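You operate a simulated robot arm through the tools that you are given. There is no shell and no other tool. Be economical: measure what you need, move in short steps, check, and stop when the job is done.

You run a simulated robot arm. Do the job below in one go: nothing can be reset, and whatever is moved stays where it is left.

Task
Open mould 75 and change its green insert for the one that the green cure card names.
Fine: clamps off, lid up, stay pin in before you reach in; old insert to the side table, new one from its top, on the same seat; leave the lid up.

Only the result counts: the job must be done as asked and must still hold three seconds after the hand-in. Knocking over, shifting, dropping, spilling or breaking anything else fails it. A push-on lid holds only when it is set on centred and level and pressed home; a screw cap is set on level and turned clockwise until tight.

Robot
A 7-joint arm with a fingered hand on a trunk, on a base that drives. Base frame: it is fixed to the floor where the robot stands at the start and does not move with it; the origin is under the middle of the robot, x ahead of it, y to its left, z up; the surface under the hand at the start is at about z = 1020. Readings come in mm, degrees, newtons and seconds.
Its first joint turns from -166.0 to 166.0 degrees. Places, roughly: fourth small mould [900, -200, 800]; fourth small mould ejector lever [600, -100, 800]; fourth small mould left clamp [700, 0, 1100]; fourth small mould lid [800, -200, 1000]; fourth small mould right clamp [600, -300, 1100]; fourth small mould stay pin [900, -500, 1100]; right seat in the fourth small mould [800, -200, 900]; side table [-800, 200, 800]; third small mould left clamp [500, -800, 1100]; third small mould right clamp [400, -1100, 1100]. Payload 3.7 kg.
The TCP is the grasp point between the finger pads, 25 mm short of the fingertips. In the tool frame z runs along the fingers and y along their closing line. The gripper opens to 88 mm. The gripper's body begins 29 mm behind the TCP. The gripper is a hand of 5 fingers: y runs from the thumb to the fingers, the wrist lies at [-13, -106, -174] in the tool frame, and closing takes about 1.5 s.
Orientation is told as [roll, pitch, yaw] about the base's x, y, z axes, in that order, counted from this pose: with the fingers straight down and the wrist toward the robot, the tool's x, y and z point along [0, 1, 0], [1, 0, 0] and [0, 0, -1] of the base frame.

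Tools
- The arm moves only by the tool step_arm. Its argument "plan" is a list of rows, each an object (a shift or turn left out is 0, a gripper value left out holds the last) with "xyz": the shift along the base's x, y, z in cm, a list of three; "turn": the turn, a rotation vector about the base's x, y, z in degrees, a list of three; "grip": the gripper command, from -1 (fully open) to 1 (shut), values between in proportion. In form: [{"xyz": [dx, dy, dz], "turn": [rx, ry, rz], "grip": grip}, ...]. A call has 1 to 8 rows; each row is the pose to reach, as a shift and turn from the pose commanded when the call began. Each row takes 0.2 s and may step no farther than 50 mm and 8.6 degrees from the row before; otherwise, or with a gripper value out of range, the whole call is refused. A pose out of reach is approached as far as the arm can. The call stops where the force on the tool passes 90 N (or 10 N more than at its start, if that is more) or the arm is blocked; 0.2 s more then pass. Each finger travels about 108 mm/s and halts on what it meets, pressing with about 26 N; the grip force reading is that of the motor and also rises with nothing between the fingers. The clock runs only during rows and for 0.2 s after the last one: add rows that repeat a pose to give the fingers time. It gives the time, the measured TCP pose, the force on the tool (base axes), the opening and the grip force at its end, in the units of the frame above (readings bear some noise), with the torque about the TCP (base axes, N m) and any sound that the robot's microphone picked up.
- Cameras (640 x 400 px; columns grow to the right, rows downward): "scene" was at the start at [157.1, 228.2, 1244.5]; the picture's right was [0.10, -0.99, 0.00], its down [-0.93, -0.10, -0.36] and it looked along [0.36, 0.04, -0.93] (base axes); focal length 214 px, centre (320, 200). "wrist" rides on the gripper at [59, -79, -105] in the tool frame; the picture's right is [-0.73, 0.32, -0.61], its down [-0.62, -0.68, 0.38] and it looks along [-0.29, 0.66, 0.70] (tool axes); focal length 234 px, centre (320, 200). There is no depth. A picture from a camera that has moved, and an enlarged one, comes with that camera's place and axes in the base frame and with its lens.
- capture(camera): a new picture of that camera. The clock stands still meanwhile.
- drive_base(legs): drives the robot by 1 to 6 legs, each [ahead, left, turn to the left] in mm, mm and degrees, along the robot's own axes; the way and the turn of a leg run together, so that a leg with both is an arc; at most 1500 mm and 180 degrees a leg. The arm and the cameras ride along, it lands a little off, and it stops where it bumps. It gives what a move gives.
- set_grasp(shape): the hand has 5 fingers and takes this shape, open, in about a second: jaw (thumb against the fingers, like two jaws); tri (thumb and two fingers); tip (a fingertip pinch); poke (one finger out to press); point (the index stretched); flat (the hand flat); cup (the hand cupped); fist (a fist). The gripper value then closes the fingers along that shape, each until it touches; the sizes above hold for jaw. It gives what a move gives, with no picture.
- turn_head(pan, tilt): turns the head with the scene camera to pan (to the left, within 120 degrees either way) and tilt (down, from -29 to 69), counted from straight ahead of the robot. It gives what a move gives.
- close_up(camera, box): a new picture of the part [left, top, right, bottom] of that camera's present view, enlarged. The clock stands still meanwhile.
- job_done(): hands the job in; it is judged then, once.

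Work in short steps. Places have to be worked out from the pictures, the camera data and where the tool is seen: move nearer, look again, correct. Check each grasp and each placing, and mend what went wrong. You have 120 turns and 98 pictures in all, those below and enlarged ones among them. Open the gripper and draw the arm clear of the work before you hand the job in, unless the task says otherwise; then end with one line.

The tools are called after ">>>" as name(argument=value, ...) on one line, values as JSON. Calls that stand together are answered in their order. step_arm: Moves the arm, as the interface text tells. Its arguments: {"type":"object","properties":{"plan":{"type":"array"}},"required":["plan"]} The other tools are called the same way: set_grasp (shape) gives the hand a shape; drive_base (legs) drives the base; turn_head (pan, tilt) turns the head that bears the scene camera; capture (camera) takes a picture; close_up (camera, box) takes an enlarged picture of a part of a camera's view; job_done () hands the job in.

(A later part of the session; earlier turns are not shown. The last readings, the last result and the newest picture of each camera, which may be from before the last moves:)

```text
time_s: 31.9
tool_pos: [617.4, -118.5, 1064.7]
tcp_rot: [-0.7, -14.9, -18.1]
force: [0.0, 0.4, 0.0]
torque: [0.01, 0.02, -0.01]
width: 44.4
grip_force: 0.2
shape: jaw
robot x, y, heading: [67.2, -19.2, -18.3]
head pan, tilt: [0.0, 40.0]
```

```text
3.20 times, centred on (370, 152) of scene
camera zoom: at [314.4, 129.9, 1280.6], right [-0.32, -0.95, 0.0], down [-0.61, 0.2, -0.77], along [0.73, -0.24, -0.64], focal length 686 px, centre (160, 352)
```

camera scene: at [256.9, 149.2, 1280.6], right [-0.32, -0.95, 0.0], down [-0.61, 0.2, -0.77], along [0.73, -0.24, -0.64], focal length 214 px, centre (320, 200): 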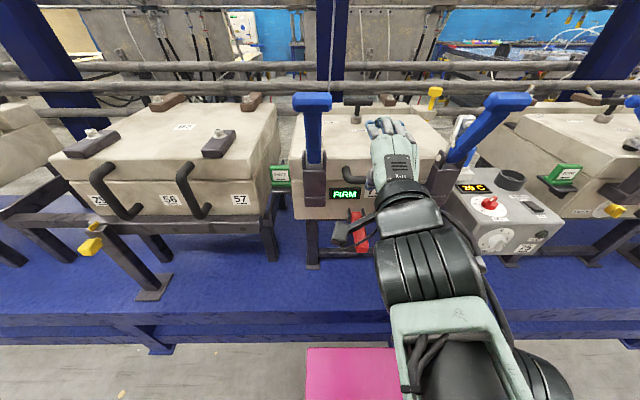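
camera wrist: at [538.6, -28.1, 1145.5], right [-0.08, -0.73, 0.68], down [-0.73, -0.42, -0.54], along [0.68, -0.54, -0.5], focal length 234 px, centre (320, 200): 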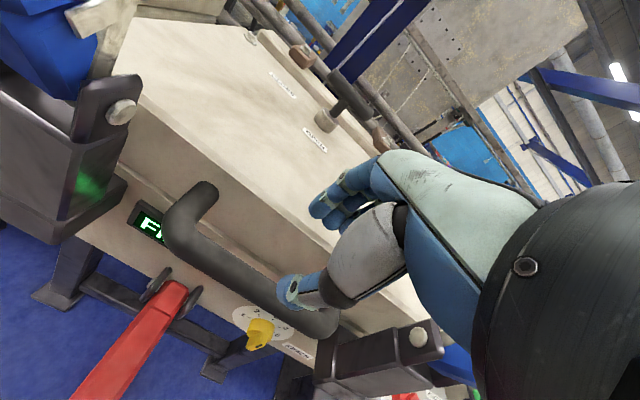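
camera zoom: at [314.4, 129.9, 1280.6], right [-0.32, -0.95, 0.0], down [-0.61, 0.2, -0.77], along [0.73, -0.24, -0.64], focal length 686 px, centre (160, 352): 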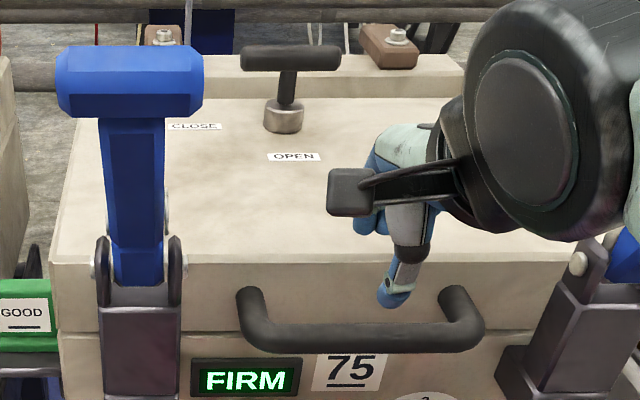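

Bar re-triangulates to (618-623,-118,984); the hand is straight above. I lower 8 cm so the bar enters between thumb and fingers.

>>> step_arm(plan=[{"xyz": [0, 0, -3]}, {"xyz": [0, 0, -6]}, {"xyz": [0, 0, -8]}])

>>> capture(camera="wrist")

>>> close_up(camera="scene", box=[310, 110, 470, 210])

```text
time_s: 32.7
tool_pos: [616.3, -120.2, 986.7]
tcp_rot: [-0.6, -15.0, -18.2]
force: [0.2, 0.3, 0.0]
torque: [-0.01, -0.04, 0.01]
width: 44.1
grip_force: 0.0
shape: jaw
robot x, y, heading: [63.2, -21.7, -18.8]
head pan, tilt: [0.0, 40.0]
```

```text
58 pictures are left
camera wrist: at [538.1, -29.1, 1067.2], right [-0.08, -0.73, 0.68], down [-0.73, -0.42, -0.54], along [0.68, -0.54, -0.5], focal length 234 px, centre (320, 200)
```

wrist: 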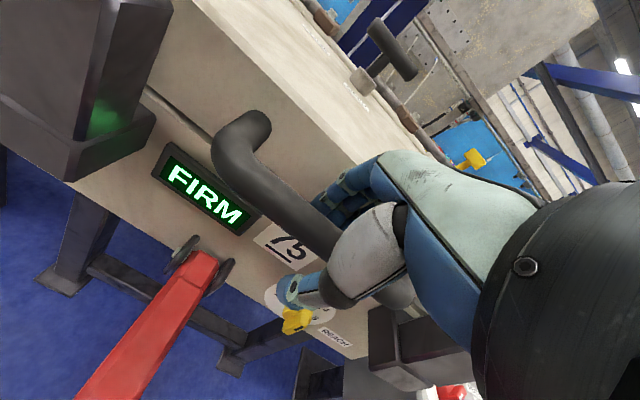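

```text
4.00 times, centred on (390, 160) of scene
camera zoom: at [314.4, 129.9, 1280.6], right [-0.32, -0.95, 0.0], down [-0.61, 0.2, -0.77], along [0.73, -0.24, -0.64], focal length 858 px, centre (40, 360)
```

zoom: 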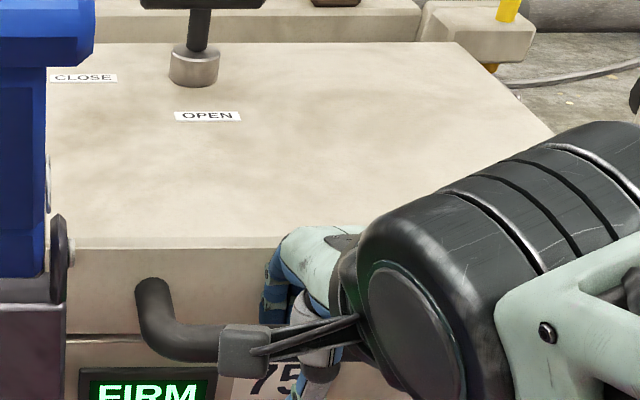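

The bar lies between thumb and fingers. I close the grip.

>>> step_arm(plan=[{"xyz": [0, 0, 0], "grip": 1}, {"xyz": [0, 0, 0]}, {"xyz": [0, 0, 0]}, {"xyz": [0, 0, 0]}])

>>> capture(camera="wrist")

```text
time_s: 33.7
tool_pos: [616.3, -117.5, 985.8]
tcp_rot: [-0.6, -14.8, -18.2]
force: [-2.1, -0.6, -7.0]
torque: [-0.09, -0.03, 0.12]
width: 7.2
grip_force: 25.9
shape: jaw
robot x, y, heading: [65.3, -26.2, -18.5]
head pan, tilt: [0.0, 40.0]
```

```text
56 pictures are left
camera wrist: at [538.0, -29.1, 1067.2], right [-0.08, -0.73, 0.68], down [-0.73, -0.42, -0.54], along [0.68, -0.54, -0.5], focal length 234 px, centre (320, 200)
```

wrist: 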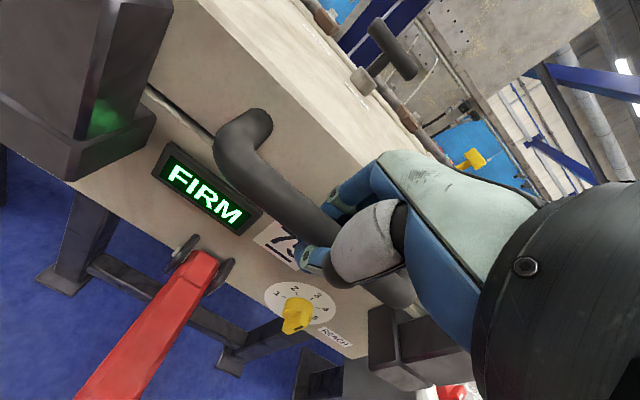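

Width 7 mm means the fingers have wrapped under the bar, a good hook. I try a small lift of 3 cm and read the force.

>>> step_arm(plan=[{"xyz": [0, 0, 1]}, {"xyz": [0, 0, 2]}, {"xyz": [0.1, 0, 3]}])

>>> capture(camera="wrist")

```text
time_s: 34.5
tool_pos: [619.4, -118.2, 1017.4]
tcp_rot: [-0.6, -14.9, -18.2]
force: [1.1, -6.9, -5.1]
torque: [0.01, 0.05, 0.07]
width: 7.6
grip_force: 26.0
shape: jaw
robot x, y, heading: [67.2, -22.0, -18.3]
head pan, tilt: [0.0, 40.0]
```

```text
55 pictures are left
camera wrist: at [540.4, -29.0, 1097.9], right [-0.08, -0.73, 0.68], down [-0.73, -0.42, -0.54], along [0.68, -0.54, -0.5], focal length 234 px, centre (320, 200)
```

wrist: 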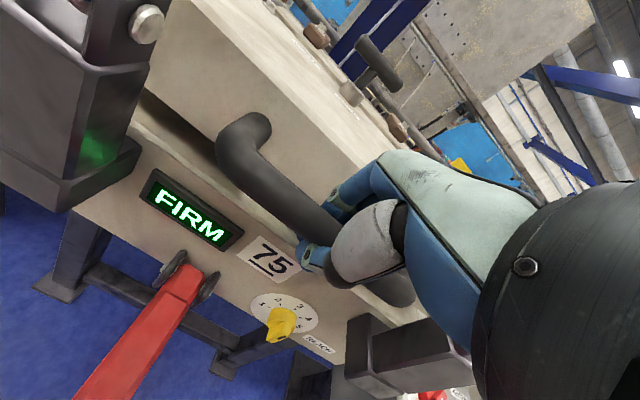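

The lid lifts freely (~5 N). I follow the arc about the rear hinge up to ~45°.

>>> step_arm(plan=[{"xyz": [0.1, 0, 2.7]}, {"xyz": [0.8, -0.2, 6.7]}, {"xyz": [1.9, -0.6, 10.6]}, {"xyz": [3.4, -1.1, 14.3]}, {"xyz": [5.4, -1.7, 17.8]}, {"xyz": [7.8, -2.5, 21.0]}])

>>> capture(camera="scene")

```text
time_s: 36.0
tool_pos: [702.3, -144.7, 1214.9]
tcp_rot: [-0.6, -13.3, -18.4]
force: [39.1, -6.3, -39.1]
torque: [0.38, 0.84, 0.25]
width: 8.0
grip_force: 25.6
shape: jaw
robot x, y, heading: [66.2, -21.9, -18.8]
head pan, tilt: [0.0, 40.0]
stopped in row 6: the force on the tool passed its limit at 96 N (the readings are from after the stop); the commanded pose is now the measured one
```

```text
54 pictures are left
camera scene: at [318.0, 129.5, 1280.1], right [-0.32, -0.95, 0.0], down [-0.61, 0.2, -0.76], along [0.72, -0.24, -0.64], focal length 214 px, centre (320, 200)
```

scene: 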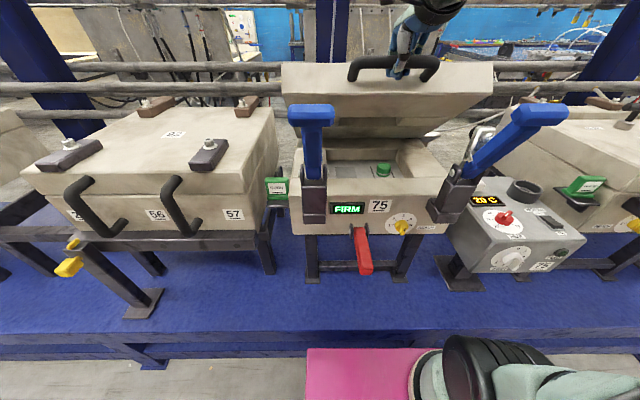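

Force points along the radius: the true hinge is nearer, about b=925 (radius ~300). I continue with the corrected arc to ~80°.

>>> step_arm(plan=[{"xyz": [2.6, -0.8, 2.0]}, {"xyz": [5.5, -1.8, 4.0]}, {"xyz": [8.6, -2.75, 5.7]}, {"xyz": [11.8, -3.8, 7.0]}, {"xyz": [15.2, -4.9, 7.8]}])

>>> capture(camera="scene")

```text
time_s: 37.2
tool_pos: [852.7, -193.5, 1301.1]
tcp_rot: [-0.6, -14.3, -18.2]
force: [6.2, -3.8, 0.2]
torque: [0.05, 0.06, 0.07]
width: 5.5
grip_force: 25.9
shape: jaw
robot x, y, heading: [67.3, -18.2, -18.6]
head pan, tilt: [0.0, 40.0]
```

```text
53 pictures are left
camera scene: at [314.7, 129.9, 1280.6], right [-0.32, -0.95, 0.0], down [-0.61, 0.2, -0.77], along [0.73, -0.24, -0.64], focal length 214 px, centre (320, 200)
```

scene: 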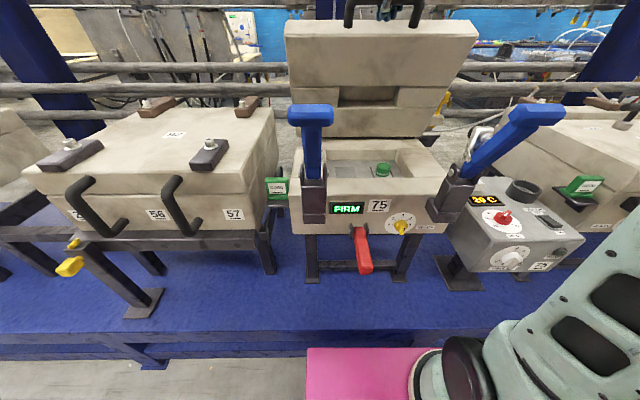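

Lid is ~80° up with little force. I push further back gently to find its stop.

>>> step_arm(plan=[{"xyz": [1.5, -0.5, 0.2]}, {"xyz": [3.0, -1.0, 0.3]}, {"xyz": [4.5, -1.5, 0.2]}, {"xyz": [6.0, -2.0, -0.1]}, {"xyz": [7.5, -2.4, -0.5]}])

>>> turn_head(pan=-5, tilt=20)

>>> capture(camera="scene")

```text
time_s: 38.4
tool_pos: [922.7, -217.3, 1302.7]
tcp_rot: [-0.4, -15.1, -18.2]
force: [4.7, 1.7, 68.5]
torque: [0.19, -0.55, 0.12]
width: 7.6
grip_force: 26.3
shape: jaw
robot x, y, heading: [64.3, -23.3, -18.4]
head pan, tilt: [0.0, 40.0]
```

```text
time_s: 39.3
tool_pos: [923.3, -216.1, 1302.5]
tcp_rot: [-0.4, -15.0, -18.3]
force: [4.0, 3.3, 68.8]
torque: [0.21, -0.51, 0.05]
width: 7.9
grip_force: 26.1
shape: jaw
robot x, y, heading: [67.4, -20.4, -18.5]
head pan, tilt: [-5.0, 20.0]
```

```text
52 pictures are left
camera scene: at [317.3, 120.6, 1312.3], right [-0.4, -0.92, 0.0], down [-0.31, 0.14, -0.94], along [0.86, -0.38, -0.34], focal length 214 px, centre (320, 200)
```

scene: 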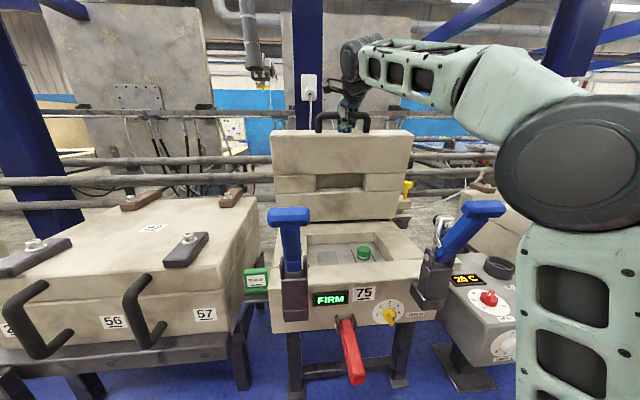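

I'm pressing down on the bar (68 N), so I raise slightly and push back a bit further to meet the stop.

>>> step_arm(plan=[{"xyz": [0, 0, 0.8]}, {"xyz": [1.4, -0.5, 0.8]}, {"xyz": [2.8, -0.9, 0.6]}])

>>> close_up(camera="scene", box=[250, 90, 450, 290])

```text
time_s: 40.1
tool_pos: [952.4, -225.5, 1305.4]
tcp_rot: [-0.5, -14.5, -18.2]
force: [9.3, 6.9, 52.2]
torque: [0.41, -0.01, 0.3]
width: 7.7
grip_force: 25.6
shape: jaw
robot x, y, heading: [65.9, -18.9, -18.6]
head pan, tilt: [-5.0, 20.0]
```

```text
2.00 times, centred on (350, 190) of scene
camera zoom: at [318.1, 120.6, 1312.3], right [-0.4, -0.92, 0.0], down [-0.31, 0.14, -0.94], along [0.86, -0.38, -0.34], focal length 429 px, centre (260, 220)
```

zoom: 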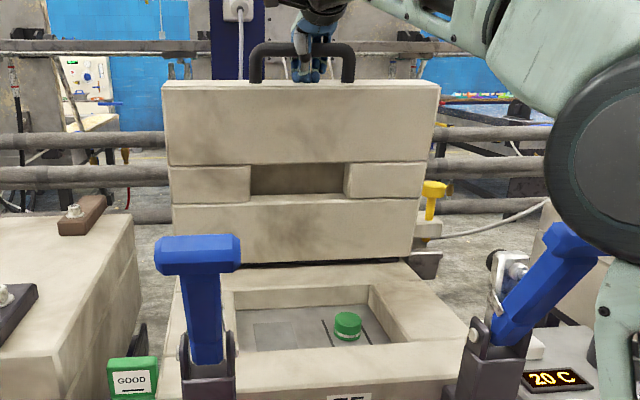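

The lid still moves easily; I keep pushing back until a firm stop.

>>> step_arm(plan=[{"xyz": [1.0, -0.3, 0.8]}, {"xyz": [2.4, -0.75, 0.6]}, {"xyz": [3.8, -1.2, 0.3]}, {"xyz": [5.2, -1.7, -0.2]}])

>>> close_up(camera="scene", box=[250, 90, 450, 290])

```text
time_s: 41.3
tool_pos: [972.8, -239.3, 1324.9]
tcp_rot: [-0.6, -15.7, -18.3]
force: [6.6, -4.6, -29.1]
torque: [0.17, 0.04, 0.18]
width: 6.5
grip_force: 26.2
shape: jaw
robot x, y, heading: [58.2, -22.0, -18.7]
head pan, tilt: [-5.0, 20.0]
stopped in row 4: the arm was blocked; the commanded pose is now the measured one
```

```text
2.00 times, centred on (350, 190) of scene
camera zoom: at [304.2, 122.0, 1313.3], right [-0.4, -0.92, 0.0], down [-0.31, 0.13, -0.94], along [0.86, -0.38, -0.33], focal length 429 px, centre (260, 220)
```

zoom: 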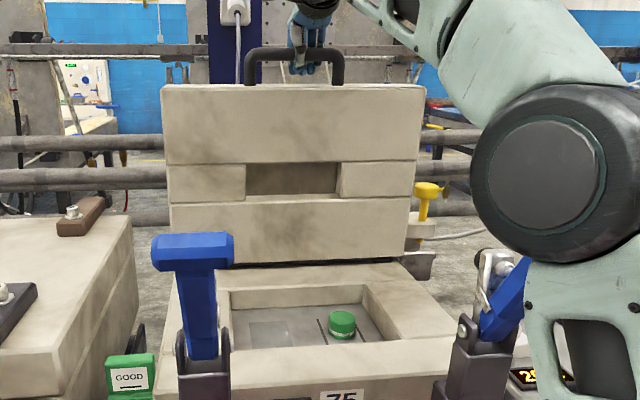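

The motion was blocked — likely the lid stop. I check the hand/handle closely before letting go.

>>> close_up(camera="scene", box=[310, 80, 420, 150])

>>> capture(camera="wrist")

```text
5.71 times, centred on (365, 115) of scene
camera zoom: at [304.2, 122.0, 1313.3], right [-0.4, -0.92, 0.0], down [-0.31, 0.13, -0.94], along [0.86, -0.38, -0.33], focal length 1226 px, centre (63, 686)
```

zoom: 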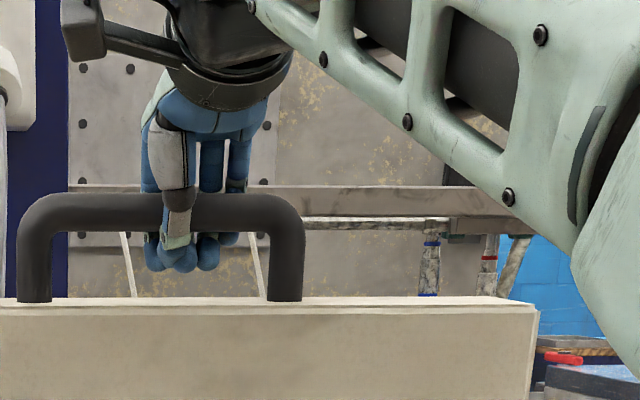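

```text
48 pictures are left
camera wrist: at [893.9, -149.3, 1403.9], right [-0.09, -0.73, 0.68], down [-0.72, -0.42, -0.55], along [0.69, -0.54, -0.49], focal length 234 px, centre (320, 200)
```

wrist: 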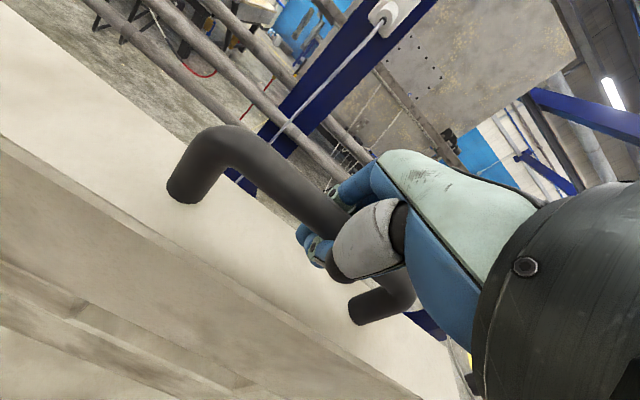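

The bar is well wrapped and the lid leans past vertical at its stop. I open the fingers carefully (staying in place) to see whether it rests there.

>>> step_arm(plan=[{"xyz": [0, 0, 0], "grip": 0.3}, {"xyz": [0, 0, 0], "grip": 0.0}, {"xyz": [0, 0, 0], "grip": 0.0}, {"xyz": [0, 0, 0]}])

>>> close_up(camera="scene", box=[250, 80, 450, 280])

>>> capture(camera="wrist")

```text
time_s: 42.3
tool_pos: [976.2, -240.6, 1326.7]
tcp_rot: [-0.4, -16.0, -18.2]
force: [0.6, 0.7, -0.1]
torque: [0.01, 0.01, 0.02]
width: 43.5
grip_force: 0.0
shape: jaw
robot x, y, heading: [60.3, -23.9, -18.6]
head pan, tilt: [-5.0, 20.0]
```

```text
2.00 times, centred on (350, 180) of scene
camera zoom: at [306.3, 121.4, 1313.2], right [-0.4, -0.92, 0.0], down [-0.31, 0.13, -0.94], along [0.86, -0.38, -0.33], focal length 429 px, centre (260, 240)
```

zoom: 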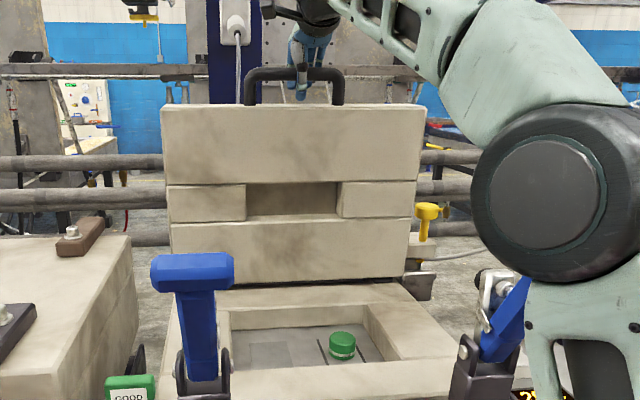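

```text
46 pictures are left
camera wrist: at [895.3, -150.4, 1405.8], right [-0.09, -0.73, 0.68], down [-0.72, -0.42, -0.55], along [0.69, -0.54, -0.48], focal length 234 px, centre (320, 200)
```

wrist: 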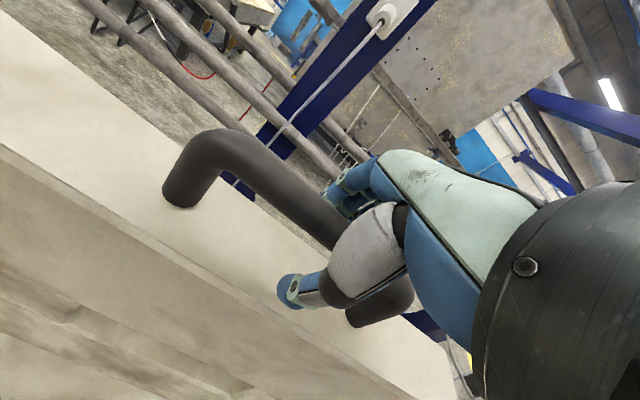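

The lid rests by itself (zero force). I open fully and withdraw the hand upward off the handle.

>>> step_arm(plan=[{"xyz": [0, 0, 0], "grip": -0.3}, {"xyz": [-0.6, 0.2, 2.5]}, {"xyz": [-1.6, 0.5, 6.5]}, {"xyz": [-2.6, 0.8, 10.5]}, {"xyz": [-6, 1.8, 13]}, {"xyz": [-10.5, 3.2, 13]}, {"xyz": [-15, 4.5, 13]}, {"xyz": [-19.5, 6, 13]}])

>>> capture(camera="scene")

```text
time_s: 44.1
tool_pos: [798.0, -180.3, 1438.2]
tcp_rot: [-0.5, -14.7, -18.2]
force: [0.4, -1.0, -0.6]
torque: [0.02, 0.01, 0.0]
width: 57.1
grip_force: 0.0
shape: jaw
out of reach, approached as far as the arm can: row 4, 5, 6
robot x, y, heading: [66.7, -22.7, -18.4]
head pan, tilt: [-5.0, 20.0]
```

```text
45 pictures are left
camera scene: at [318.0, 120.7, 1312.0], right [-0.4, -0.92, 0.0], down [-0.31, 0.14, -0.94], along [0.86, -0.38, -0.34], focal length 214 px, centre (320, 200)
```

scene: 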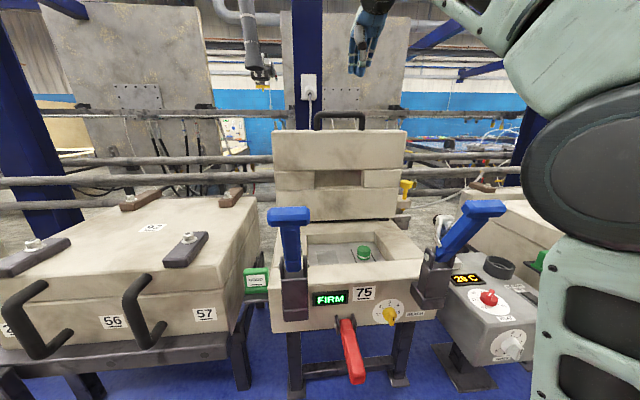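

The lid stands on its own. I drive right 140 mm and ahead 35 mm to reach the stay pin.

>>> drive_base(legs=[[0, -140, 0], [35, 0, 0]])

>>> step_arm(plan=[{"xyz": [0, 0, -2], "turn": [2.3, 7, 0], "grip": 1}, {"xyz": [-1, -4, -3], "turn": [4.6, 14, 0]}, {"xyz": [-1, -8, -5], "turn": [4.6, 14, 0]}, {"xyz": [0, -12, -7], "turn": [4.6, 14, 0]}, {"xyz": [1, -16, -9], "turn": [4.6, 14, 0]}])

>>> capture(camera="scene")

>>> capture(camera="wrist")

```text
time_s: 45.9
tool_pos: [783.6, -328.1, 1439.1]
tcp_rot: [-0.5, -14.7, -18.4]
force: [-0.1, -0.4, -0.7]
torque: [0.0, -0.01, 0.02]
width: 57.1
grip_force: 0.1
shape: jaw
robot x, y, heading: [45.5, -165.3, -18.9]
head pan, tilt: [-5.0, 20.0]
```

```text
time_s: 47.0
tool_pos: [792.5, -488.7, 1349.1]
tcp_rot: [-0.5, 0.0, -18.4]
force: [0.7, -0.3, 0.6]
torque: [0.01, -0.04, -0.05]
width: 0.0
grip_force: 26.4
shape: jaw
robot x, y, heading: [48.3, -168.0, -18.6]
head pan, tilt: [-5.0, 20.0]
```

```text
44 pictures are left
camera scene: at [302.9, -25.5, 1312.0], right [-0.4, -0.92, 0.0], down [-0.31, 0.14, -0.94], along [0.86, -0.38, -0.34], focal length 214 px, centre (320, 200)
```

scene: 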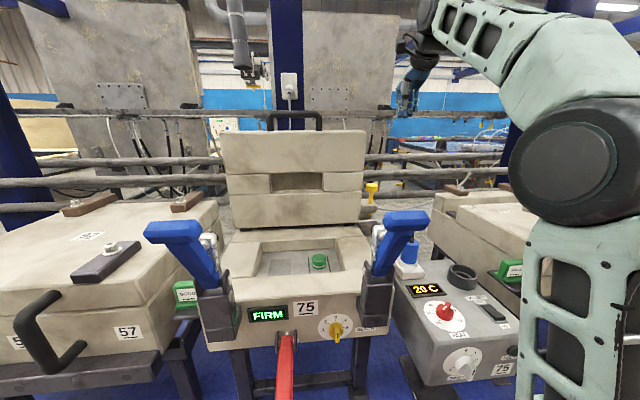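

```text
43 pictures are left
camera wrist: at [737.4, -406.1, 1453.7], right [0.08, -0.79, 0.61], down [-0.84, -0.38, -0.38], along [0.53, -0.49, -0.69], focal length 234 px, centre (320, 200)
```

wrist: 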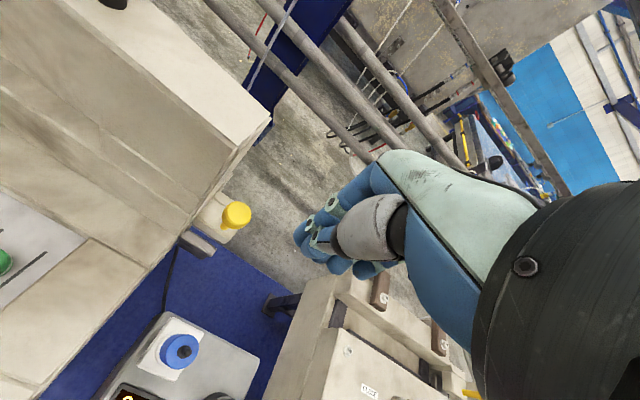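

Pin cap triangulates to ~(908,-494,1090). To keep the wrist camera away from the lid's side I turn the hand to yaw ~0 and move above the cap.

>>> step_arm(plan=[{"xyz": [2, -0.2, -3], "turn": [0, 0, 7]}, {"xyz": [5, -0.4, -6], "turn": [0, 0, 14]}, {"xyz": [8, -0.6, -9], "turn": [0, 0, 18.4]}, {"xyz": [11, -0.6, -12], "turn": [0, 0, 18.4]}, {"xyz": [11.5, -0.6, -16], "turn": [0, 0, 18.4]}])

>>> capture(camera="wrist")

>>> close_up(camera="scene", box=[320, 100, 440, 220])

```text
time_s: 48.2
tool_pos: [908.4, -494.8, 1189.5]
tcp_rot: [-0.6, 0.0, -0.1]
force: [-0.4, 0.5, -0.1]
torque: [-0.01, 0.01, 0.02]
width: 0.0
grip_force: 26.1
shape: jaw
robot x, y, heading: [50.4, -164.9, -18.7]
head pan, tilt: [-5.0, 20.0]
```

```text
42 pictures are left
camera wrist: at [829.5, -434.5, 1294.8], right [0.32, -0.72, 0.61], down [-0.68, -0.63, -0.38], along [0.66, -0.3, -0.69], focal length 234 px, centre (320, 200)
```

wrist: 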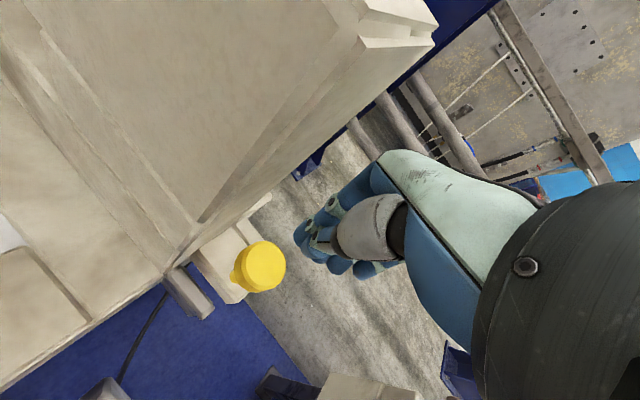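

```text
3.33 times, centred on (380, 160) of scene
camera zoom: at [303.0, -25.7, 1312.1], right [-0.4, -0.91, 0.0], down [-0.31, 0.14, -0.94], along [0.86, -0.38, -0.34], focal length 715 px, centre (120, 333)
```

zoom: 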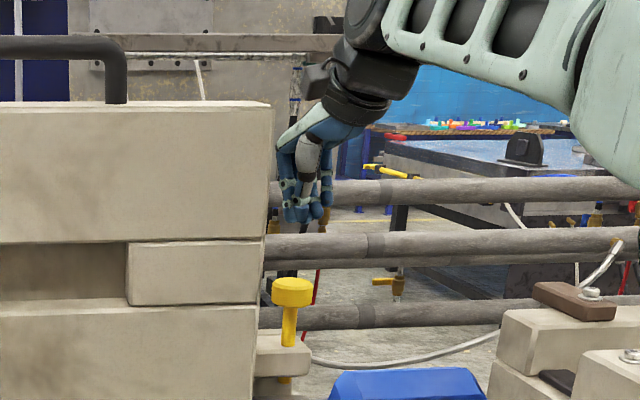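

Both views agree: cap at (911,-498,1092). I lower the closed fingertips onto it, with small steps.

>>> step_arm(plan=[{"xyz": [0.3, -0.3, -3]}, {"xyz": [0.3, -0.3, -5]}, {"xyz": [0.3, -0.3, -6.5]}, {"xyz": [0.3, -0.3, -8]}])

>>> close_up(camera="scene", box=[340, 130, 410, 220])

```text
time_s: 49.2
tool_pos: [911.8, -497.5, 1107.8]
tcp_rot: [-0.6, -0.2, 0.0]
force: [0.0, 0.2, 0.8]
torque: [0.0, 0.02, 0.03]
width: 0.0
grip_force: 26.2
shape: jaw
robot x, y, heading: [47.0, -165.0, -19.1]
head pan, tilt: [-5.0, 20.0]
```

```text
4.44 times, centred on (375, 175) of scene
camera zoom: at [303.1, -25.8, 1312.0], right [-0.4, -0.91, 0.0], down [-0.31, 0.14, -0.94], along [0.86, -0.38, -0.34], focal length 953 px, centre (76, 311)
```

zoom: 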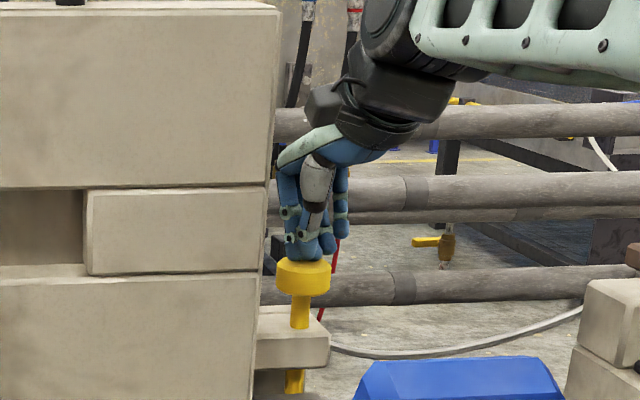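

The tips are at the cap. I press down in small steps.

>>> step_arm(plan=[{"xyz": [0, 0, -1]}, {"xyz": [0, 0, -2]}, {"xyz": [0, 0, -3]}, {"xyz": [0, 0, -4]}])

>>> close_up(camera="scene", box=[340, 130, 410, 220])

```text
time_s: 50.2
tool_pos: [911.1, -497.4, 1077.1]
tcp_rot: [-1.0, -1.1, -0.1]
force: [16.9, -8.3, 63.9]
torque: [0.1, -0.59, -0.03]
width: 0.1
grip_force: 25.8
shape: jaw
robot x, y, heading: [47.0, -168.7, -19.0]
head pan, tilt: [-5.0, 20.0]
```

```text
4.44 times, centred on (375, 175) of scene
camera zoom: at [301.7, -25.4, 1312.3], right [-0.4, -0.91, 0.0], down [-0.31, 0.14, -0.94], along [0.86, -0.38, -0.34], focal length 953 px, centre (76, 311)
```

zoom: 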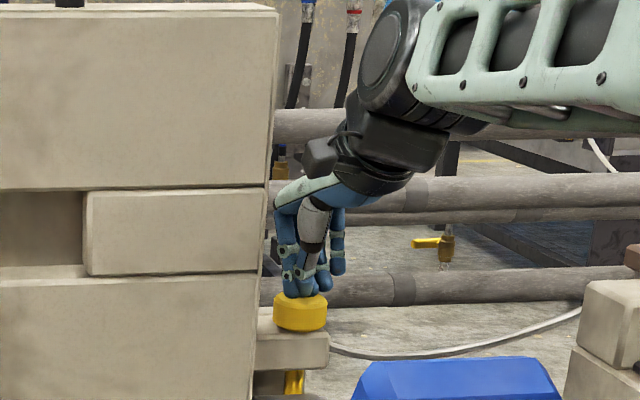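

The cap sits on the block at 64 N: pin home. I retreat up and back, and check pin and lid.

>>> step_arm(plan=[{"xyz": [0, 0, 4], "turn": [0.5, 1, 0]}, {"xyz": [0, 0, 8], "turn": [0.5, 1, 0]}, {"xyz": [0, 0, 12], "turn": [0.5, 1, 0]}, {"xyz": [-4, 0, 14], "turn": [0.5, 1, 0]}, {"xyz": [-8.5, 0, 16], "turn": [0.5, 1, -6]}, {"xyz": [-13, 0, 17], "turn": [0.5, 1, -12]}, {"xyz": [-17.5, 1, 17], "turn": [0.5, 1, -18]}])

>>> close_up(camera="scene", box=[320, 150, 420, 240])

>>> capture(camera="wrist")

```text
time_s: 51.9
tool_pos: [738.1, -488.1, 1238.8]
tcp_rot: [-0.2, 1.1, -18.2]
force: [0.0, -0.1, -0.1]
torque: [0.0, -0.02, 0.06]
width: 0.2
grip_force: 25.9
shape: jaw
robot x, y, heading: [47.7, -166.9, -18.8]
head pan, tilt: [-5.0, 20.0]
```

```text
4.44 times, centred on (370, 195) of scene
camera zoom: at [303.6, -26.0, 1312.0], right [-0.4, -0.91, 0.0], down [-0.31, 0.14, -0.94], along [0.86, -0.38, -0.34], focal length 953 px, centre (98, 222)
```

zoom: 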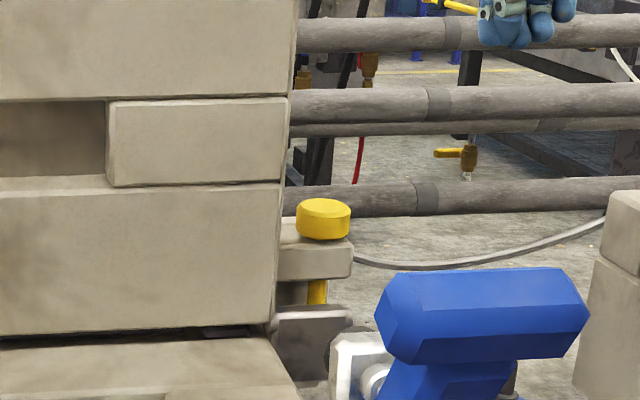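

```text
37 pictures are left
camera wrist: at [684.7, -406.9, 1345.3], right [0.09, -0.79, 0.6], down [-0.85, -0.38, -0.37], along [0.52, -0.48, -0.71], focal length 234 px, centre (320, 200)
```

wrist: 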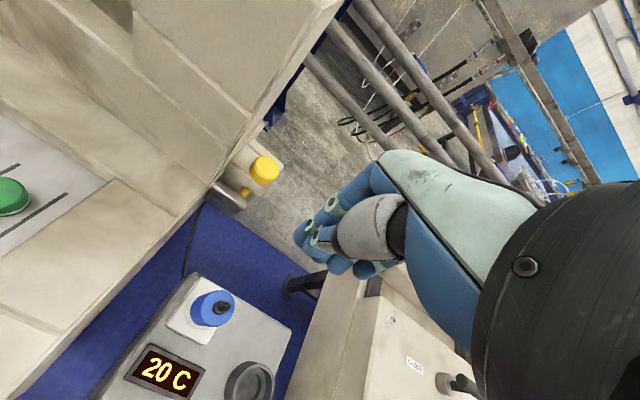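

Pin is in. Now I enlarge the inside of the mould.

>>> close_up(camera="scene", box=[230, 220, 370, 310])

```text
4.44 times, centred on (300, 265) of scene
camera zoom: at [303.6, -26.0, 1312.0], right [-0.4, -0.91, 0.0], down [-0.31, 0.14, -0.94], along [0.86, -0.38, -0.34], focal length 953 px, centre (409, -89)
```

zoom: 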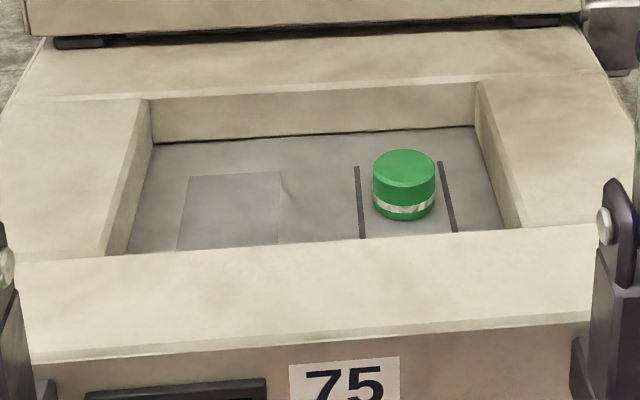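

The green insert is an upright cylinder (~43 mm) at ~(809,-245), with ample clearance in the cavity. I move the open hand above it for a wrist view.

>>> step_arm(plan=[{"xyz": [1, 4.5, 0], "grip": -1}, {"xyz": [2, 9, 0]}, {"xyz": [3, 13.5, 0]}, {"xyz": [4, 18, 0], "turn": [0.2, -1.1, 0]}, {"xyz": [5, 22, -2], "turn": [0.2, -1.1, 0]}, {"xyz": [6, 24.3, -6], "turn": [0.2, -1.1, 0]}, {"xyz": [6.2, 24.3, -10], "turn": [0.2, -1.1, 0]}, {"xyz": [6.2, 24.3, -13], "turn": [0.2, -1.1, 0]}])

>>> capture(camera="wrist")

>>> close_up(camera="scene", box=[250, 150, 410, 290])

```text
time_s: 53.6
tool_pos: [799.4, -244.1, 1109.6]
tcp_rot: [0.3, 0.0, -17.9]
force: [0.5, 0.5, 0.3]
torque: [0.03, 0.0, -0.01]
width: 88.0
grip_force: 0.1
shape: jaw
robot x, y, heading: [48.5, -164.6, -18.8]
head pan, tilt: [-5.0, 20.0]
```

```text
35 pictures are left
camera wrist: at [742.7, -164.1, 1215.9], right [0.08, -0.79, 0.6], down [-0.84, -0.38, -0.39], along [0.54, -0.47, -0.7], focal length 234 px, centre (320, 200)
```

wrist: 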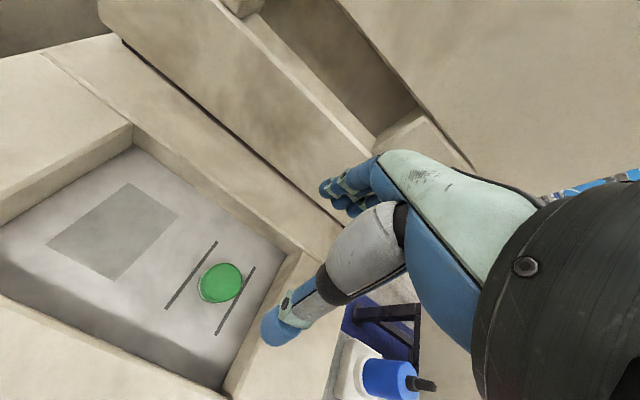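

```text
2.86 times, centred on (330, 220) of scene
camera zoom: at [303.0, -25.7, 1312.0], right [-0.4, -0.91, 0.0], down [-0.31, 0.14, -0.94], along [0.86, -0.38, -0.34], focal length 613 px, centre (291, 143)
```

zoom: 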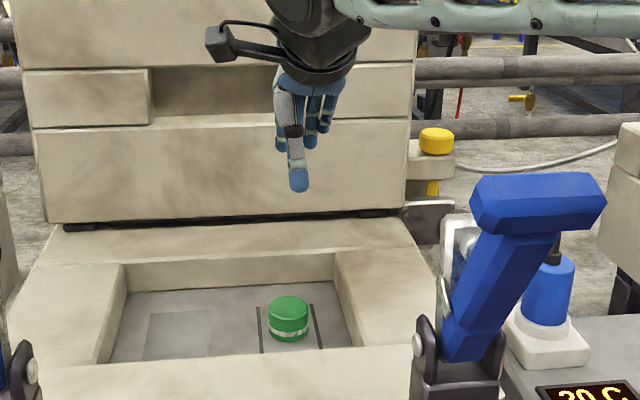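

Insert top is at ~(800,-241,~925). I lower to z≈990, above it, and look again.

>>> step_arm(plan=[{"xyz": [0.1, 0.3, -4]}, {"xyz": [0.1, 0.3, -8]}, {"xyz": [0.1, 0.3, -12]}])

>>> capture(camera="wrist")

>>> close_up(camera="scene", box=[270, 200, 370, 280])

```text
time_s: 54.5
tool_pos: [797.9, -241.6, 990.0]
tcp_rot: [0.3, -0.1, -17.9]
force: [0.3, -1.0, 0.3]
torque: [0.01, -0.02, -0.03]
width: 87.6
grip_force: 0.1
shape: jaw
robot x, y, heading: [48.2, -165.2, -18.6]
head pan, tilt: [-5.0, 20.0]
```

```text
33 pictures are left
camera wrist: at [741.9, -160.9, 1095.1], right [0.08, -0.79, 0.6], down [-0.84, -0.38, -0.39], along [0.54, -0.47, -0.7], focal length 234 px, centre (320, 200)
```

wrist: 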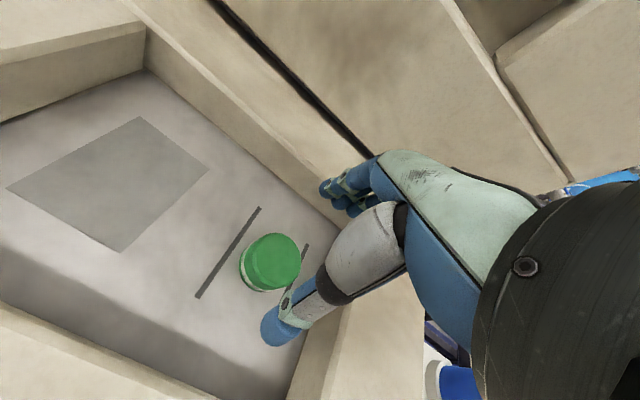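

```text
5.00 times, centred on (320, 240) of scene
camera zoom: at [303.0, -25.8, 1312.0], right [-0.4, -0.91, 0.0], down [-0.31, 0.14, -0.94], along [0.86, -0.38, -0.34], focal length 1072 px, centre (320, 0)
```

zoom: 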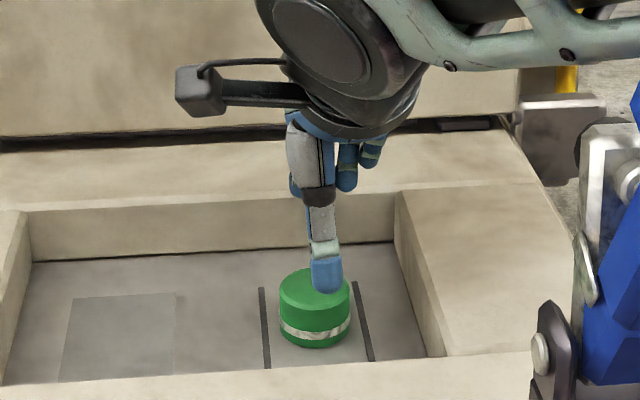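

Insert centre (800,-240), ~42 mm diameter, ~28 mm high on a floor at ~892. I descend in small steps with fingers open until the tips nearly reach the floor.

>>> step_arm(plan=[{"xyz": [0.2, 0.1, -3]}, {"xyz": [0.2, 0.1, -5]}, {"xyz": [0.2, 0.1, -6]}, {"xyz": [0.2, 0.1, -6.5]}, {"xyz": [0.2, 0.1, -6.9]}])

>>> capture(camera="wrist")

>>> close_up(camera="scene", box=[270, 200, 370, 280])

```text
time_s: 55.9
tool_pos: [848.8, -237.4, 961.9]
tcp_rot: [3.8, -5.9, -17.6]
force: [-51.1, 13.7, 135.9]
torque: [-2.69, -6.33, -0.29]
width: 85.4
grip_force: 0.1
shape: jaw
robot x, y, heading: [45.3, -163.7, -18.9]
head pan, tilt: [-5.0, 20.0]
stopped in row 5: the arm was blocked; the commanded pose is now the measured one
```

```text
31 pictures are left
camera wrist: at [780.0, -160.6, 1062.9], right [0.02, -0.81, 0.59], down [-0.78, -0.38, -0.49], along [0.62, -0.45, -0.64], focal length 234 px, centre (320, 200)
```

wrist: 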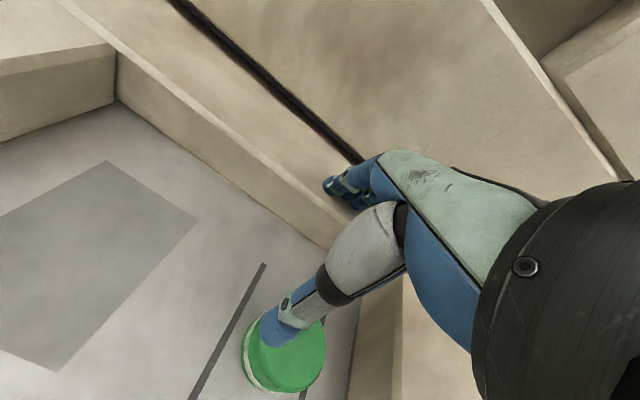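

```text
5.00 times, centred on (320, 240) of scene
camera zoom: at [295.5, -23.7, 1313.2], right [-0.4, -0.92, 0.0], down [-0.31, 0.14, -0.94], along [0.86, -0.38, -0.34], focal length 1072 px, centre (320, 0)
```

zoom: 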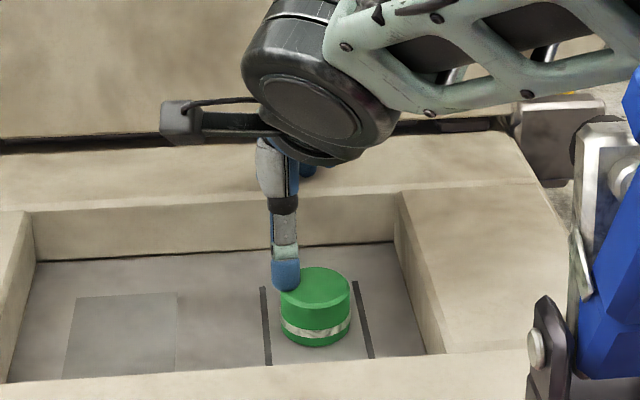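

The hand was blocked (136 N) and got displaced; the fingertips are on the rear ledge and the thumb on the insert. Floor must be higher than I thought. I raise straight up and reassess.

>>> step_arm(plan=[{"xyz": [-0.3, 0, 2]}, {"xyz": [-1.5, 0, 5], "turn": [-2, 3, 0]}, {"xyz": [-4.8, -0.5, 7], "turn": [-4, 5.9, 0]}, {"xyz": [-4.8, -0.5, 7], "turn": [-4, 5.9, 0]}])

>>> close_up(camera="wrist", box=[120, 100, 420, 360])

>>> capture(camera="scene")

```text
time_s: 56.9
tool_pos: [790.6, -242.6, 1018.1]
tcp_rot: [-2.9, 0.4, -17.7]
force: [-0.4, -0.3, 0.7]
torque: [-0.02, 0.04, 0.03]
width: 87.8
grip_force: 0.1
shape: jaw
robot x, y, heading: [51.3, -166.5, -19.0]
head pan, tilt: [-5.0, 20.0]
```

```text
1.54 times, centred on (270, 230) of wrist
camera zoom: at [736.3, -156.9, 1120.4], right [0.1, -0.76, 0.64], down [-0.85, -0.4, -0.35], along [0.52, -0.51, -0.69], focal length 360 px, centre (397, 154)
```

zoom: 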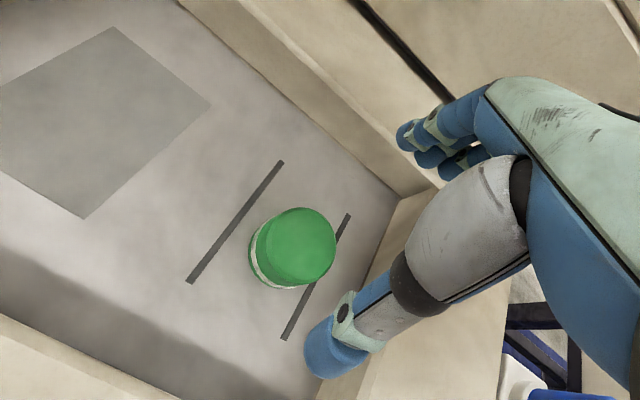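

```text
28 pictures are left
camera scene: at [303.6, -24.0, 1312.0], right [-0.4, -0.92, 0.0], down [-0.31, 0.14, -0.94], along [0.86, -0.38, -0.34], focal length 214 px, centre (320, 200)
```

scene: 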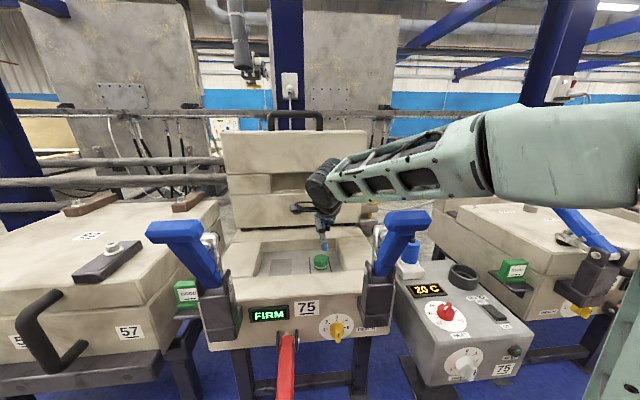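

The thumb likely landed on the insert's top (~z 938). Along the mould's width I know the insert well (and there is more room), so I'll turn the hand 90° to close left–right. First level and raise.

>>> step_arm(plan=[{"xyz": [0, 0, 2], "turn": [2.9, -0.4, 0], "grip": -0.64}, {"xyz": [0, 0, 5], "turn": [2.9, -0.4, 0]}])

>>> step_arm(plan=[{"turn": [0, 0, 8.4]}, {"turn": [0, 0, 16.8]}, {"turn": [0, 0, 25.2]}, {"turn": [0, 0, 33.6]}, {"turn": [0, 0, 42]}, {"turn": [0, 0, 50.4]}, {"turn": [0, 0, 58.8]}, {"turn": [0, 0, 67.2]}])

>>> step_arm(plan=[{"turn": [0, 0, 8]}, {"turn": [0, 0, 16]}, {"turn": [0, 0, 22.8]}, {"turn": [0, 0, 22.8]}])

>>> close_up(camera="scene", box=[250, 190, 390, 290])

>>> capture(camera="wrist")

```text
time_s: 57.5
tool_pos: [789.4, -241.9, 1068.4]
tcp_rot: [0.1, 0.9, -17.8]
force: [0.1, 0.0, -0.1]
torque: [0.05, 0.0, -0.02]
width: 72.0
grip_force: 0.0
shape: jaw
robot x, y, heading: [53.1, -166.6, -18.7]
head pan, tilt: [-5.0, 20.0]
```

```text
time_s: 59.2
tool_pos: [790.4, -242.5, 1070.2]
tcp_rot: [0.0, 0.7, 49.5]
force: [0.7, 0.0, 0.0]
torque: [-0.01, -0.01, -0.01]
width: 72.3
grip_force: 0.0
shape: jaw
robot x, y, heading: [49.1, -167.6, -18.6]
head pan, tilt: [-5.0, 20.0]
```

```text
time_s: 60.2
tool_pos: [791.0, -242.7, 1070.3]
tcp_rot: [-0.1, 0.9, 72.3]
force: [0.6, 1.0, -0.5]
torque: [-0.01, -0.01, -0.01]
width: 72.5
grip_force: 0.0
shape: jaw
robot x, y, heading: [50.3, -166.5, -19.0]
head pan, tilt: [-5.0, 20.0]
```

```text
4.00 times, centred on (320, 240) of scene
camera zoom: at [303.6, -24.0, 1312.0], right [-0.4, -0.92, 0.0], down [-0.31, 0.14, -0.94], along [0.86, -0.38, -0.34], focal length 858 px, centre (320, 40)
```

zoom: 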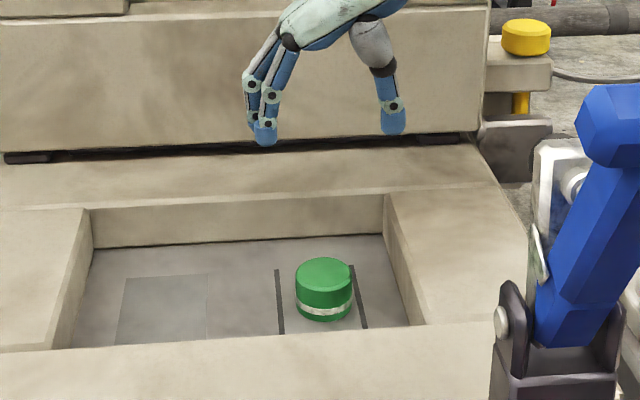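

```text
26 pictures are left
camera wrist: at [712.1, -298.0, 1176.6], right [0.79, 0.1, 0.6], down [0.38, -0.84, -0.37], along [0.47, 0.53, -0.71], focal length 234 px, centre (320, 200)
```

wrist: 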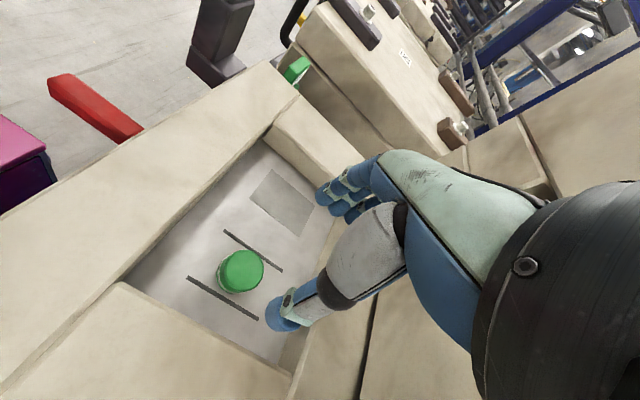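

Good view: insert at about (797,-240), jaw straddling left–right. I descend to z=955 and check.

>>> step_arm(plan=[{"xyz": [0.5, 0.1, -4]}, {"xyz": [0.6, 0.1, -8]}, {"xyz": [0.6, 0.1, -10]}, {"xyz": [0.6, 0.1, -11.5]}])

>>> close_up(camera="scene", box=[270, 210, 370, 280])

```text
time_s: 61.2
tool_pos: [796.2, -241.8, 956.2]
tcp_rot: [0.0, 0.9, 72.2]
force: [-0.5, -0.2, 0.1]
torque: [0.0, -0.02, -0.01]
width: 72.2
grip_force: 0.1
shape: jaw
robot x, y, heading: [51.7, -169.1, -18.8]
head pan, tilt: [-5.0, 20.0]
```

```text
5.71 times, centred on (320, 245) of scene
camera zoom: at [303.6, -24.0, 1312.0], right [-0.4, -0.92, 0.0], down [-0.31, 0.14, -0.94], along [0.86, -0.38, -0.34], focal length 1226 px, centre (320, -57)
```

zoom: 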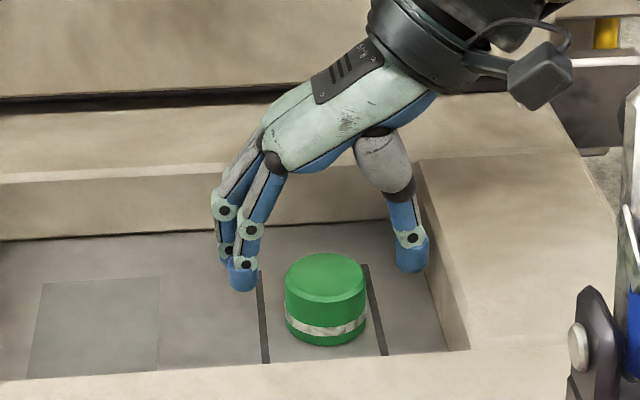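

Jaws straddle the insert symmetrically. I lower in small steps to ~z 936, watching force.

>>> step_arm(plan=[{"xyz": [0, 0, -0.8]}, {"xyz": [0, 0, -1.4]}, {"xyz": [0, 0, -2.0]}])

>>> close_up(camera="scene", box=[270, 210, 370, 280])

```text
time_s: 62.0
tool_pos: [796.7, -240.9, 935.4]
tcp_rot: [0.0, 0.9, 72.1]
force: [-0.2, 0.3, 0.4]
torque: [0.0, 0.0, 0.01]
width: 72.2
grip_force: 0.0
shape: jaw
robot x, y, heading: [49.7, -165.6, -18.6]
head pan, tilt: [-5.0, 20.0]
```

```text
5.71 times, centred on (320, 245) of scene
camera zoom: at [303.6, -24.0, 1312.0], right [-0.4, -0.92, 0.0], down [-0.31, 0.14, -0.94], along [0.86, -0.38, -0.34], focal length 1226 px, centre (320, -57)
```

zoom: 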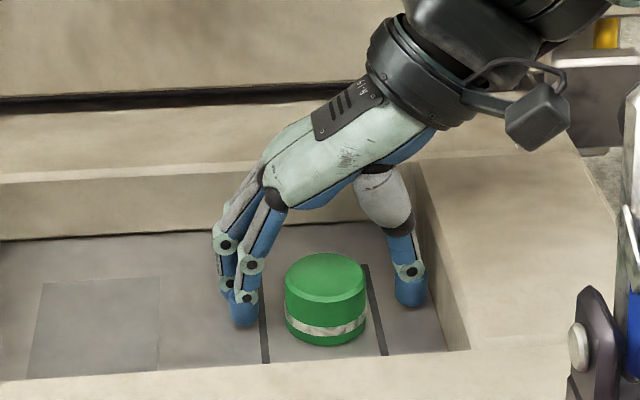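

Tips are still ~12 mm above the floor; I lower 8 mm more and close the grip.

>>> step_arm(plan=[{"xyz": [0, 0, -0.5]}, {"xyz": [0, 0, -0.9]}, {"xyz": [0, 0, -0.9], "grip": 1}, {"xyz": [0, 0, -0.9]}, {"xyz": [0, 0, -0.9]}, {"xyz": [0, 0, -0.9]}])

>>> close_up(camera="scene", box=[270, 210, 370, 280])

```text
time_s: 63.5
tool_pos: [794.7, -241.2, 929.1]
tcp_rot: [-0.3, 0.7, 72.2]
force: [2.2, 5.6, 58.1]
torque: [2.6, -0.4, -0.04]
width: 31.0
grip_force: 25.9
shape: jaw
robot x, y, heading: [49.1, -163.6, -18.6]
head pan, tilt: [-5.0, 20.0]
```

```text
5.71 times, centred on (320, 245) of scene
camera zoom: at [301.9, -23.7, 1312.4], right [-0.4, -0.92, 0.0], down [-0.31, 0.14, -0.94], along [0.86, -0.38, -0.34], focal length 1226 px, centre (320, -57)
```

zoom: 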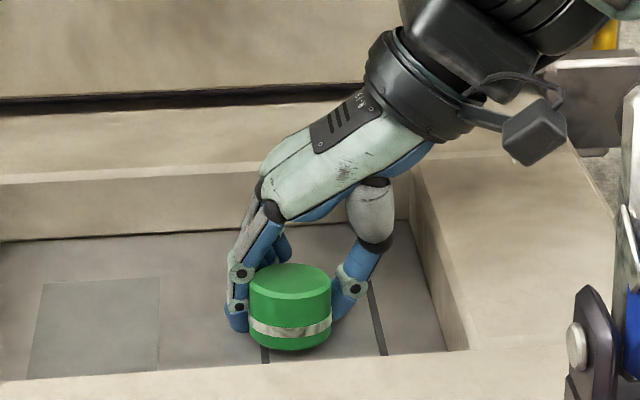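

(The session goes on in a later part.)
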